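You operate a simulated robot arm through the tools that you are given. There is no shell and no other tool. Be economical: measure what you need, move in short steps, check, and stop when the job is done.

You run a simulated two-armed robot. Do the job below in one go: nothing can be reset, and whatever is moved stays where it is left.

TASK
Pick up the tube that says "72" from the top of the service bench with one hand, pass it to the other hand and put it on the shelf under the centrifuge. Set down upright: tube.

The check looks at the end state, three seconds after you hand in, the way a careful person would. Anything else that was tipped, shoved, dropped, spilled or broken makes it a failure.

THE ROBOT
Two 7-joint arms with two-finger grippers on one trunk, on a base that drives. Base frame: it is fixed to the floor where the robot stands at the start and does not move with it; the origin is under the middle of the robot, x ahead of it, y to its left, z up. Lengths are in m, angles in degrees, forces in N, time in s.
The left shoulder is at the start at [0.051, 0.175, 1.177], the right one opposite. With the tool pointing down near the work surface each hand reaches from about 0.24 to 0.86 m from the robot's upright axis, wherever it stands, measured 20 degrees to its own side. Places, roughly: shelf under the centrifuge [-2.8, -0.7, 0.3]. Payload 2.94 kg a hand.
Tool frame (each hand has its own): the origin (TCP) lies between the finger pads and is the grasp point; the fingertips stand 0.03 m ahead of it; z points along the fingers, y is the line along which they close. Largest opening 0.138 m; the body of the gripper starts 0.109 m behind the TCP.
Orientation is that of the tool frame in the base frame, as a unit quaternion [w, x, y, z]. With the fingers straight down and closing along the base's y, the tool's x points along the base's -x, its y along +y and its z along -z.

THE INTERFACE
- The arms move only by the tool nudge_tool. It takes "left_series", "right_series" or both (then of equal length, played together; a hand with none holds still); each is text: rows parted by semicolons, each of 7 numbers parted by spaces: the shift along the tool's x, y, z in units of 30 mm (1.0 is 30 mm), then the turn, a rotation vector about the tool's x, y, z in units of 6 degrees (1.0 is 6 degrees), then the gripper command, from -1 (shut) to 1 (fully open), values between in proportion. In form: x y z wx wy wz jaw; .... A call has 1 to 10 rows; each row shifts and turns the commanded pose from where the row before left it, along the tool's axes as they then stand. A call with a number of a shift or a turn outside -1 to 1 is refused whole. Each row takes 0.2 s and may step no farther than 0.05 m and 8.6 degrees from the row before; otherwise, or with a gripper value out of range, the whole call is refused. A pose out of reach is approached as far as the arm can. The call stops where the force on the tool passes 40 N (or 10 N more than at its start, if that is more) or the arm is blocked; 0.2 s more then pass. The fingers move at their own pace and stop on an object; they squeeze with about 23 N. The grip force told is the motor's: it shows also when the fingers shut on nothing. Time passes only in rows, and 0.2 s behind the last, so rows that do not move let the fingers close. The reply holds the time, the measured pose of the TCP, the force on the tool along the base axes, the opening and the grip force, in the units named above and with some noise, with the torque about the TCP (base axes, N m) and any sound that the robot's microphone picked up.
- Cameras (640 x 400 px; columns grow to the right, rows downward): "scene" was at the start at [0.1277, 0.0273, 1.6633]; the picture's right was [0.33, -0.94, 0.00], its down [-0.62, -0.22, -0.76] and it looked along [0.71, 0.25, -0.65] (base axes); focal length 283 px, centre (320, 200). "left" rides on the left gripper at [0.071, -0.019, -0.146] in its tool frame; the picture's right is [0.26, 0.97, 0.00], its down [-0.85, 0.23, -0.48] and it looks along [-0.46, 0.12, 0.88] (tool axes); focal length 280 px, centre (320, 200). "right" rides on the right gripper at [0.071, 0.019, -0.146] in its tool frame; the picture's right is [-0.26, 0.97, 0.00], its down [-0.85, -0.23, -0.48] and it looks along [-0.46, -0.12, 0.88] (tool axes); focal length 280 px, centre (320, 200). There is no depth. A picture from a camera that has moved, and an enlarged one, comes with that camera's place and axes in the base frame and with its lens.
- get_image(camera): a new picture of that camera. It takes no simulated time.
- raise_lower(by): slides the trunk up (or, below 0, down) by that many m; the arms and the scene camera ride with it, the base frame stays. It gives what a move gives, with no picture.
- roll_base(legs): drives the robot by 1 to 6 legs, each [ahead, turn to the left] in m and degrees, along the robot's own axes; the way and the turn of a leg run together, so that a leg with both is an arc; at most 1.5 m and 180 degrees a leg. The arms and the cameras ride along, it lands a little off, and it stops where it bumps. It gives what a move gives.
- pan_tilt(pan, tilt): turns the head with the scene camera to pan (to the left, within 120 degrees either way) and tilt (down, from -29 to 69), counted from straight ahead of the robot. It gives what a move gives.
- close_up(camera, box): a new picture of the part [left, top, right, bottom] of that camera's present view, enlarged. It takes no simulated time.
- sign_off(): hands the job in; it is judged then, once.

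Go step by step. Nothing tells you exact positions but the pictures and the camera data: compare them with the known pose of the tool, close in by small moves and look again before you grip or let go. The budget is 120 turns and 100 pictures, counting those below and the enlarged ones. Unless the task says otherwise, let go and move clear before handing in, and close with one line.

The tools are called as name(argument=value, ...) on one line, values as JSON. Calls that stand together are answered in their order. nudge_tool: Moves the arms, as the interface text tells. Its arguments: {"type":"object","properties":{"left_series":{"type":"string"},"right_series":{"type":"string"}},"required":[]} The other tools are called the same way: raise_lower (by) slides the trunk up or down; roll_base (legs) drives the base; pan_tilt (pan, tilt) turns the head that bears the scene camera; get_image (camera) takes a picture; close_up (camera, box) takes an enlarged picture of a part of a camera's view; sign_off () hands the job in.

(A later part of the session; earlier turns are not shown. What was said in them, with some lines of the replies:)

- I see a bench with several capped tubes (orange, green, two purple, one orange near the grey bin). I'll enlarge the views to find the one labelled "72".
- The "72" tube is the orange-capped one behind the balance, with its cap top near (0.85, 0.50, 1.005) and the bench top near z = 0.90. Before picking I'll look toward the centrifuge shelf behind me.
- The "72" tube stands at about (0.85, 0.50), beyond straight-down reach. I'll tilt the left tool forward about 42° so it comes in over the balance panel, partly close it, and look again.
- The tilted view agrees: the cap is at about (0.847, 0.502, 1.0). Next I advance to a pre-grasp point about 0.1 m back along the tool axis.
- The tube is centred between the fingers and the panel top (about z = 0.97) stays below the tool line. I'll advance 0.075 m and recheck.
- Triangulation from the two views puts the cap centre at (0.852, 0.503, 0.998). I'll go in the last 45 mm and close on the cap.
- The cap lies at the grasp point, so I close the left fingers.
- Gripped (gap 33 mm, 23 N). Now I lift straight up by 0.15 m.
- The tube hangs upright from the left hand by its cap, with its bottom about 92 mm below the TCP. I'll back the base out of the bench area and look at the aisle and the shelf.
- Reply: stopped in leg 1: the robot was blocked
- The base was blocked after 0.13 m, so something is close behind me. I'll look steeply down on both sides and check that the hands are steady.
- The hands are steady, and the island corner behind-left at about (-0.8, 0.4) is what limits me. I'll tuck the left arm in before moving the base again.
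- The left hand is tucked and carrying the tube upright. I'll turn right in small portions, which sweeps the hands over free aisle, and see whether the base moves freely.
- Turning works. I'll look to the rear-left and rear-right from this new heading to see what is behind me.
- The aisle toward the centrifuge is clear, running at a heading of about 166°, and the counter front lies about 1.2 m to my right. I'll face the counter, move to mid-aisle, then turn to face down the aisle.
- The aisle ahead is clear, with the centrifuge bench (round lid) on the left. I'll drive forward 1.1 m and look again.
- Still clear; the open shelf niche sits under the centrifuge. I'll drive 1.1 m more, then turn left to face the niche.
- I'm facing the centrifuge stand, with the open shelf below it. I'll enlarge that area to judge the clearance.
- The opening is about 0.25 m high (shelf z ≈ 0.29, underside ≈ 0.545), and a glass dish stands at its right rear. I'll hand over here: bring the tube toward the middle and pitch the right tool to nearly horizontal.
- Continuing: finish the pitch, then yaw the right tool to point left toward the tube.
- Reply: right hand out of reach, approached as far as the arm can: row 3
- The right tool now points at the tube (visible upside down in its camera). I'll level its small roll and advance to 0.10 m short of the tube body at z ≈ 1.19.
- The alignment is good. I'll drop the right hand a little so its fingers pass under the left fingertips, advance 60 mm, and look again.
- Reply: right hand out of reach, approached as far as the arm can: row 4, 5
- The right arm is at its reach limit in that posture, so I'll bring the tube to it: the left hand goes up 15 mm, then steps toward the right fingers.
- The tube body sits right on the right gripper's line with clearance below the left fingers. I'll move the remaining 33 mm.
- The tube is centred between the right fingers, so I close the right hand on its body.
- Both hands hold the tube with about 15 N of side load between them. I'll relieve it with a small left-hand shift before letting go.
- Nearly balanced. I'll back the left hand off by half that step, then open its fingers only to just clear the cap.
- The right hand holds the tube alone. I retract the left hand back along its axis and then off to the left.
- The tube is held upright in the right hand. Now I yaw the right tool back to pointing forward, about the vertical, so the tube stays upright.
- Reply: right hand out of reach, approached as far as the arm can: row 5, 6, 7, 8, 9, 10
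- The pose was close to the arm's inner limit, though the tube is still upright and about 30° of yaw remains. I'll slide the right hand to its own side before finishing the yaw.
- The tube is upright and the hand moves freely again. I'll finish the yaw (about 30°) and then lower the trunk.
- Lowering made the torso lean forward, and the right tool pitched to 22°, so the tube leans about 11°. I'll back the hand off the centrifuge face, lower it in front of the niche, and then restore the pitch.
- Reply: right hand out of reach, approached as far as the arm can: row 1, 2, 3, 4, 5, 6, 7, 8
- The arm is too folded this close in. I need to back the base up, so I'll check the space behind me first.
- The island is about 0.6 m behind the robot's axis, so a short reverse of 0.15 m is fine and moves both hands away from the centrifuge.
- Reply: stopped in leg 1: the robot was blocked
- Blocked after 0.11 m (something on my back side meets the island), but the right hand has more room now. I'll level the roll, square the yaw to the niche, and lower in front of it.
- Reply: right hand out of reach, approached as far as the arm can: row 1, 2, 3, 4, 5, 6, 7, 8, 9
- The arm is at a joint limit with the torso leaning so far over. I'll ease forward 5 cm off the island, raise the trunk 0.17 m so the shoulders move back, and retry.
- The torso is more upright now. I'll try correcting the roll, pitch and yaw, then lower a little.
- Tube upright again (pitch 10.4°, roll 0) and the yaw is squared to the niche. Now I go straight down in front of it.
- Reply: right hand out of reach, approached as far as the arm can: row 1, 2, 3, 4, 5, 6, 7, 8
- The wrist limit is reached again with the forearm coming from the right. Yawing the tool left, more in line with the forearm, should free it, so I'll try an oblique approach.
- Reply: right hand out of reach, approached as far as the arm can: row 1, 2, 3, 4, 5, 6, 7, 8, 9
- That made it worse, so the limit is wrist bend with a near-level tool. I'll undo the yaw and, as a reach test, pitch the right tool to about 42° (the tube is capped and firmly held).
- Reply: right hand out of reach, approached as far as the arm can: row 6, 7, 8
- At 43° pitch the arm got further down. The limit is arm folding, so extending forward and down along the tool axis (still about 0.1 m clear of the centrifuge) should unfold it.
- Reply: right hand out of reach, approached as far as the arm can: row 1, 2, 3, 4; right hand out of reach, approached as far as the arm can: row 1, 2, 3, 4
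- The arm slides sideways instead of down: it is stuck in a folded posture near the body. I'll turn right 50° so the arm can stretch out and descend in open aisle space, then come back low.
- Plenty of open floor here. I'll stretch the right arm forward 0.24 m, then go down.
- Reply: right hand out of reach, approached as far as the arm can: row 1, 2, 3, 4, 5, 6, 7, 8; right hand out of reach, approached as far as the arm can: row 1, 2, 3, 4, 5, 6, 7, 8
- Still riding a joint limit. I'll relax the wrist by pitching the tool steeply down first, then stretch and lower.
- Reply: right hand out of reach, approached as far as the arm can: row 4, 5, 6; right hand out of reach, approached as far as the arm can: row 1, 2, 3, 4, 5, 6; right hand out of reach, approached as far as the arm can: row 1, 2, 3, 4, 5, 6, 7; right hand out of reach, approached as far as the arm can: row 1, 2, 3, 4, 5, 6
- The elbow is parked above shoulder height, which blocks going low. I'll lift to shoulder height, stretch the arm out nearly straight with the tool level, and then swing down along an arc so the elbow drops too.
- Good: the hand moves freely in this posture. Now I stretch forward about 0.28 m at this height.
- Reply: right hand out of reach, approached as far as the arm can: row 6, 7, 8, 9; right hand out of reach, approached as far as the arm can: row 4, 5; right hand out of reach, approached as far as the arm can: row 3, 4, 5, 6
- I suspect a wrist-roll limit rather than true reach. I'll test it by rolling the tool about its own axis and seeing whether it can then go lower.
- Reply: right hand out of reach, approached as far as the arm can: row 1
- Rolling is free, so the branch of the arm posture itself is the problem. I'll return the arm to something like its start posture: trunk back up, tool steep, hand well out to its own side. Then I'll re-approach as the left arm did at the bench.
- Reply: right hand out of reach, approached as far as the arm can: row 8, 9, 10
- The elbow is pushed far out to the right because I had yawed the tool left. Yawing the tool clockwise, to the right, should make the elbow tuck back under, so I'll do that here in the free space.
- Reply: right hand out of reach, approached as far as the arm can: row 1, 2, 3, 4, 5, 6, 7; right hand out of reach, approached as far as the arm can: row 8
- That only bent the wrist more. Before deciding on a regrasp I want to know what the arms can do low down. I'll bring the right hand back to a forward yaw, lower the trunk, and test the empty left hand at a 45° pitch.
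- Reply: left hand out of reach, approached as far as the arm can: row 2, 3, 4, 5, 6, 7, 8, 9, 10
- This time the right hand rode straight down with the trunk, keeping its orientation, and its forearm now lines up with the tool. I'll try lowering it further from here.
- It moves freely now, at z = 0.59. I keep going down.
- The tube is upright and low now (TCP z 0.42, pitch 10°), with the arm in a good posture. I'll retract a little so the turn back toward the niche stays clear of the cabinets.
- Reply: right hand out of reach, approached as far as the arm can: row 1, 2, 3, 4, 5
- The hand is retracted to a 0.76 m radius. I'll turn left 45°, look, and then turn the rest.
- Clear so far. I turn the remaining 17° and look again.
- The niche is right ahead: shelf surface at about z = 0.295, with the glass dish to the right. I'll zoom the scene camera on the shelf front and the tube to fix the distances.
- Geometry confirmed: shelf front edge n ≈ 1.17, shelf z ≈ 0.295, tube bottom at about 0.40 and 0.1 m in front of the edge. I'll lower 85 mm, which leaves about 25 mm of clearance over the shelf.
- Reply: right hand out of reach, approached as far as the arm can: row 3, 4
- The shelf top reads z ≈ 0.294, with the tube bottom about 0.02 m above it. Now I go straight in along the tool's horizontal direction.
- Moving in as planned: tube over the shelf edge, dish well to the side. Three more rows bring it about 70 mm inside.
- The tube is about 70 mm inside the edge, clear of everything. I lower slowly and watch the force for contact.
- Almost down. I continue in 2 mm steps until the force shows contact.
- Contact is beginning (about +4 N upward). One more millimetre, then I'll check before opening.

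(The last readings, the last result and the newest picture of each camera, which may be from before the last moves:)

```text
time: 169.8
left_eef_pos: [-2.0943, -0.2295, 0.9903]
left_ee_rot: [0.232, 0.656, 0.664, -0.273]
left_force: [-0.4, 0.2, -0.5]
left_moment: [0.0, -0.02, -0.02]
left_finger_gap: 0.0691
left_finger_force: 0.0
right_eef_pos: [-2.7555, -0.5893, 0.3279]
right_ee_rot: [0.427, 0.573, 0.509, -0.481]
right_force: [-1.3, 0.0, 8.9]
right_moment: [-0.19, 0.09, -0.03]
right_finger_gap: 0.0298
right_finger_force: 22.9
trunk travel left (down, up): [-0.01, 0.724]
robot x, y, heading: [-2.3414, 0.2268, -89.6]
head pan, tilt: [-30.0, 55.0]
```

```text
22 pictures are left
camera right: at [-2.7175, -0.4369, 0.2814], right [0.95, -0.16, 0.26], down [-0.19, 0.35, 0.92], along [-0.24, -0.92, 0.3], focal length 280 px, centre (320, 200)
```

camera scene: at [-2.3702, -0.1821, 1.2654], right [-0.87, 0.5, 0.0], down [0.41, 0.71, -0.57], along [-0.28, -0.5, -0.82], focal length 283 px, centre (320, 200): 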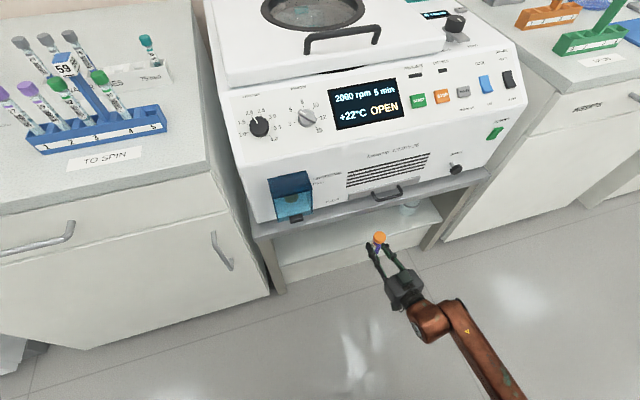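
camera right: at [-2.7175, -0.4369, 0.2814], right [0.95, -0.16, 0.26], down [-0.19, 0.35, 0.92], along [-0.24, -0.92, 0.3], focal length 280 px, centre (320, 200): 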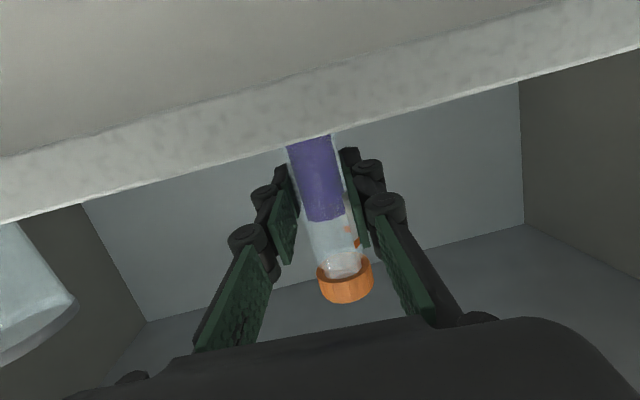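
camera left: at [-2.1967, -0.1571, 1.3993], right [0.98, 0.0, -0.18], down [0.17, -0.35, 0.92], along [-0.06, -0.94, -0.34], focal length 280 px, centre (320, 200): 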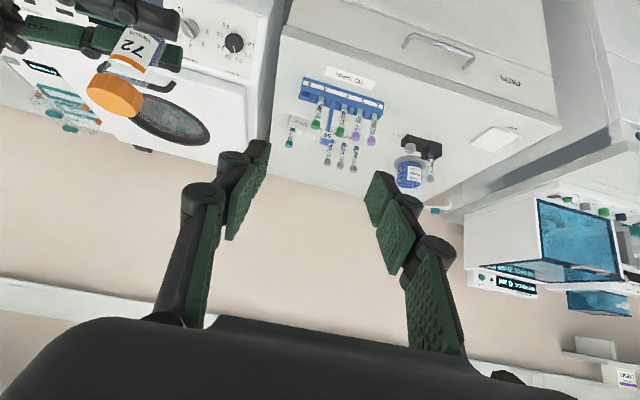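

Firm contact (9 N). I open the right fingers gradually.

nudge_tool(right_series="0 0 0 0 0 0 -0.57;0 0 0 0 0 0 -0.54;0 0 0 0 0 0 -0.5;0 0 0 0 0 0 -0.45;0 0 0 0 0 0 -0.35;0 0 0 0 0 0 -0.2;0 0 0 0 0 0 0;0 0 0 0 0 0 0.1;0 0 0 0 0 0 0.1")

get_image(camera="right")

```text
time: 171.8
left_eef_pos: [-2.096, -0.2307, 0.9899]
left_ee_rot: [0.232, 0.656, 0.665, -0.272]
left_force: [-0.5, 0.0, 0.7]
left_moment: [-0.02, 0.01, 0.02]
left_finger_gap: 0.0691
left_finger_force: 0.0
right_eef_pos: [-2.7548, -0.5892, 0.3244]
right_ee_rot: [0.425, 0.574, 0.509, -0.48]
right_force: [0.5, 0.1, -0.3]
right_moment: [0.02, -0.02, -0.01]
right_finger_gap: 0.0758
right_finger_force: 0.0
trunk travel left (down, up): [-0.01, 0.724]
robot x, y, heading: [-2.3366, 0.2256, -89.9]
head pan, tilt: [-30.0, 55.0]
```

```text
21 pictures are left
camera right: at [-2.7171, -0.4362, 0.2794], right [0.95, -0.16, 0.26], down [-0.19, 0.34, 0.92], along [-0.24, -0.93, 0.3], focal length 280 px, centre (320, 200)
```

right: 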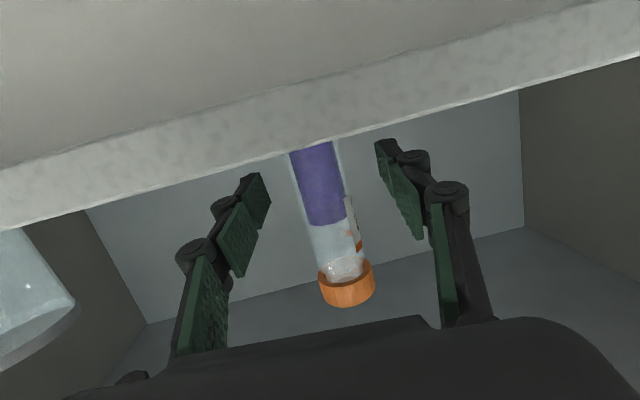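

The tube stands free between the open fingers. I withdraw straight back.

nudge_tool(right_series="0.13 0 -0.6 0 0 0 0.1;0.13 0 -0.8 0 0 0 0.1;0.13 0 -0.8 0 0 0 0.1;0.13 0 -0.8 0 0 0 0.1;0.13 0 -0.8 0 0 0 0.1")

get_image(camera="right")

close_up(camera="scene", box=[250, 180, 460, 311])

```text
time: 173.0
left_eef_pos: [-2.096, -0.2301, 0.9898]
left_ee_rot: [0.232, 0.656, 0.665, -0.273]
left_force: [-0.1, -0.5, -0.1]
left_moment: [0.03, -0.02, -0.01]
left_finger_gap: 0.0693
left_finger_force: 0.1
right_eef_pos: [-2.7444, -0.4763, 0.3256]
right_ee_rot: [0.427, 0.575, 0.509, -0.478]
right_force: [-0.7, -0.3, 0.8]
right_moment: [0.0, 0.01, 0.0]
right_finger_gap: 0.0758
right_finger_force: 0.1
trunk travel left (down, up): [-0.01, 0.724]
robot x, y, heading: [-2.3381, 0.2254, -89.4]
head pan, tilt: [-30.0, 55.0]
```

```text
20 pictures are left
camera right: at [-2.707, -0.3226, 0.2814], right [0.95, -0.16, 0.26], down [-0.19, 0.34, 0.92], along [-0.24, -0.93, 0.29], focal length 280 px, centre (320, 200)
```

right: 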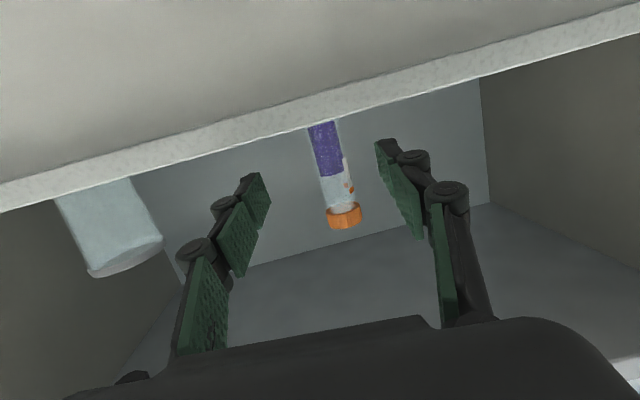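

```text
3.05 times, centred on (355, 246) of scene
camera zoom: at [-2.3701, -0.1821, 1.2654], right [-0.87, 0.5, 0.0], down [0.41, 0.71, -0.57], along [-0.28, -0.5, -0.82], focal length 861 px, centre (213, 61)
```

zoom: 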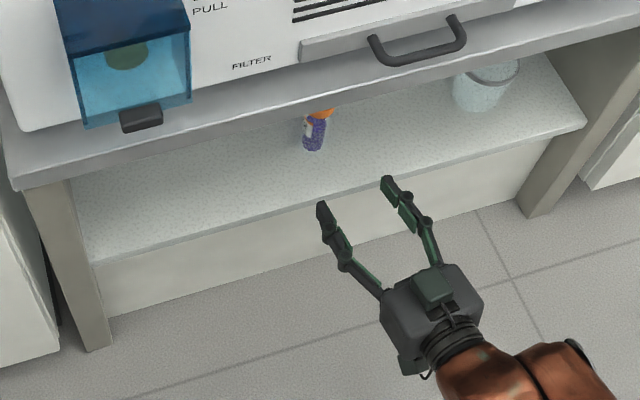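

The tube stands upright on the shelf, with the hand clear in front. I'll pull back slightly more and check the island I touched while reversing for anything disturbed.

nudge_tool(right_series="0.13 0 -0.6 0 0 0 0.1;0.13 0 -0.6 0 0 0 0.1")

pan_tilt(pan=120, tilt=25)

get_image(camera="scene")

pan_tilt(pan=-120, tilt=25)

get_image(camera="scene")

```text
time: 173.6
left_eef_pos: [-2.0956, -0.2304, 0.9899]
left_ee_rot: [0.232, 0.656, 0.665, -0.273]
left_force: [-0.1, 0.4, 0.2]
left_moment: [0.0, 0.03, 0.0]
left_finger_gap: 0.0688
left_finger_force: 0.1
right_eef_pos: [-2.7394, -0.438, 0.3242]
right_ee_rot: [0.429, 0.574, 0.509, -0.476]
right_force: [0.4, 0.1, 0.2]
right_moment: [0.02, 0.0, -0.03]
right_finger_gap: 0.0759
right_finger_force: 0.0
trunk travel left (down, up): [-0.01, 0.724]
robot x, y, heading: [-2.3399, 0.2232, -89.8]
head pan, tilt: [-30.0, 55.0]
```

```text
time: 176.0
left_eef_pos: [-2.0956, -0.2313, 0.9894]
left_ee_rot: [0.232, 0.656, 0.665, -0.272]
left_force: [0.2, -0.6, -0.1]
left_moment: [0.0, 0.03, 0.01]
left_finger_gap: 0.069
left_finger_force: 0.0
right_eef_pos: [-2.739, -0.4389, 0.3237]
right_ee_rot: [0.428, 0.574, 0.509, -0.477]
right_force: [-0.4, 0.3, 0.3]
right_moment: [0.01, 0.01, 0.01]
right_finger_gap: 0.0756
right_finger_force: 0.0
trunk travel left (down, up): [-0.01, 0.724]
robot x, y, heading: [-2.3344, 0.2262, -89.8]
head pan, tilt: [120.0, 25.0]
```

```text
18 pictures are left
camera scene: at [-2.2548, -0.073, 1.3094], right [0.5, -0.86, 0.0], down [-0.37, -0.21, -0.91], along [0.78, 0.46, -0.42], focal length 283 px, centre (320, 200)
```

scene: 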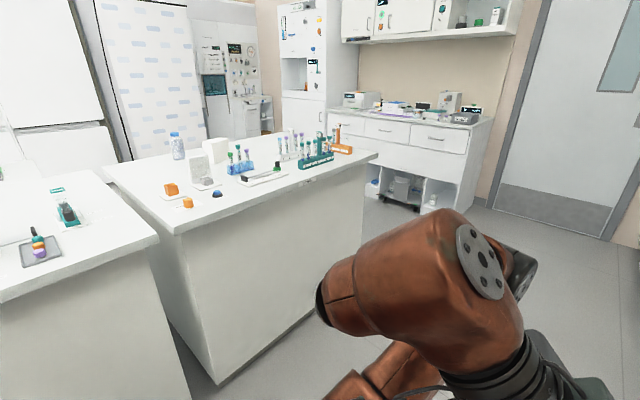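

```text
time: 179.4
left_eef_pos: [-2.0954, -0.2307, 0.9896]
left_ee_rot: [0.231, 0.656, 0.665, -0.273]
left_force: [-0.2, 0.2, 0.1]
left_moment: [0.01, -0.01, 0.02]
left_finger_gap: 0.069
left_finger_force: 0.0
right_eef_pos: [-2.7385, -0.4399, 0.3235]
right_ee_rot: [0.428, 0.575, 0.509, -0.476]
right_force: [-0.7, -0.1, 0.0]
right_moment: [-0.03, 0.01, 0.02]
right_finger_gap: 0.0758
right_finger_force: 0.1
trunk travel left (down, up): [-0.01, 0.724]
robot x, y, heading: [-2.3358, 0.2287, -89.8]
head pan, tilt: [-120.0, 25.0]
```

```text
17 pictures are left
camera scene: at [-2.4144, -0.0738, 1.3094], right [0.5, 0.87, 0.0], down [0.37, -0.21, -0.91], along [-0.79, 0.45, -0.42], focal length 283 px, centre (320, 200)
```

scene: 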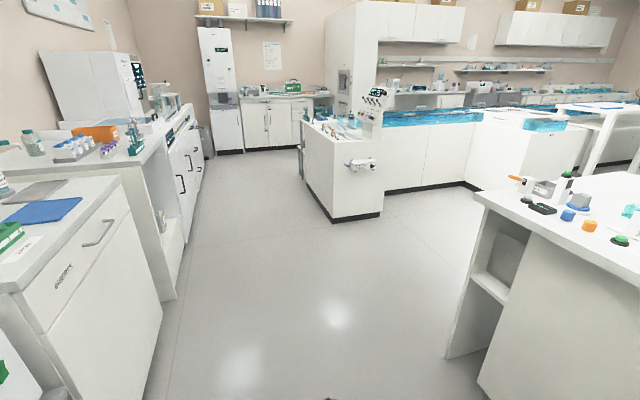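

Nothing looks tipped or out of place around the island or the benches. The tube stands upright on the shelf and both hands are clear, so I'm handing in.

sign_off()

```text
The job is handed in.
```

I picked up tube "72" with the left hand and passed it to the right. It now stands upright on the shelf under the centrifuge, about 70 mm in from the front edge, and both hands are clear. While reversing, the base was stopped twice, probably by the island. I saw nothing tipped or moved there afterwards, though I could not see every part of it.
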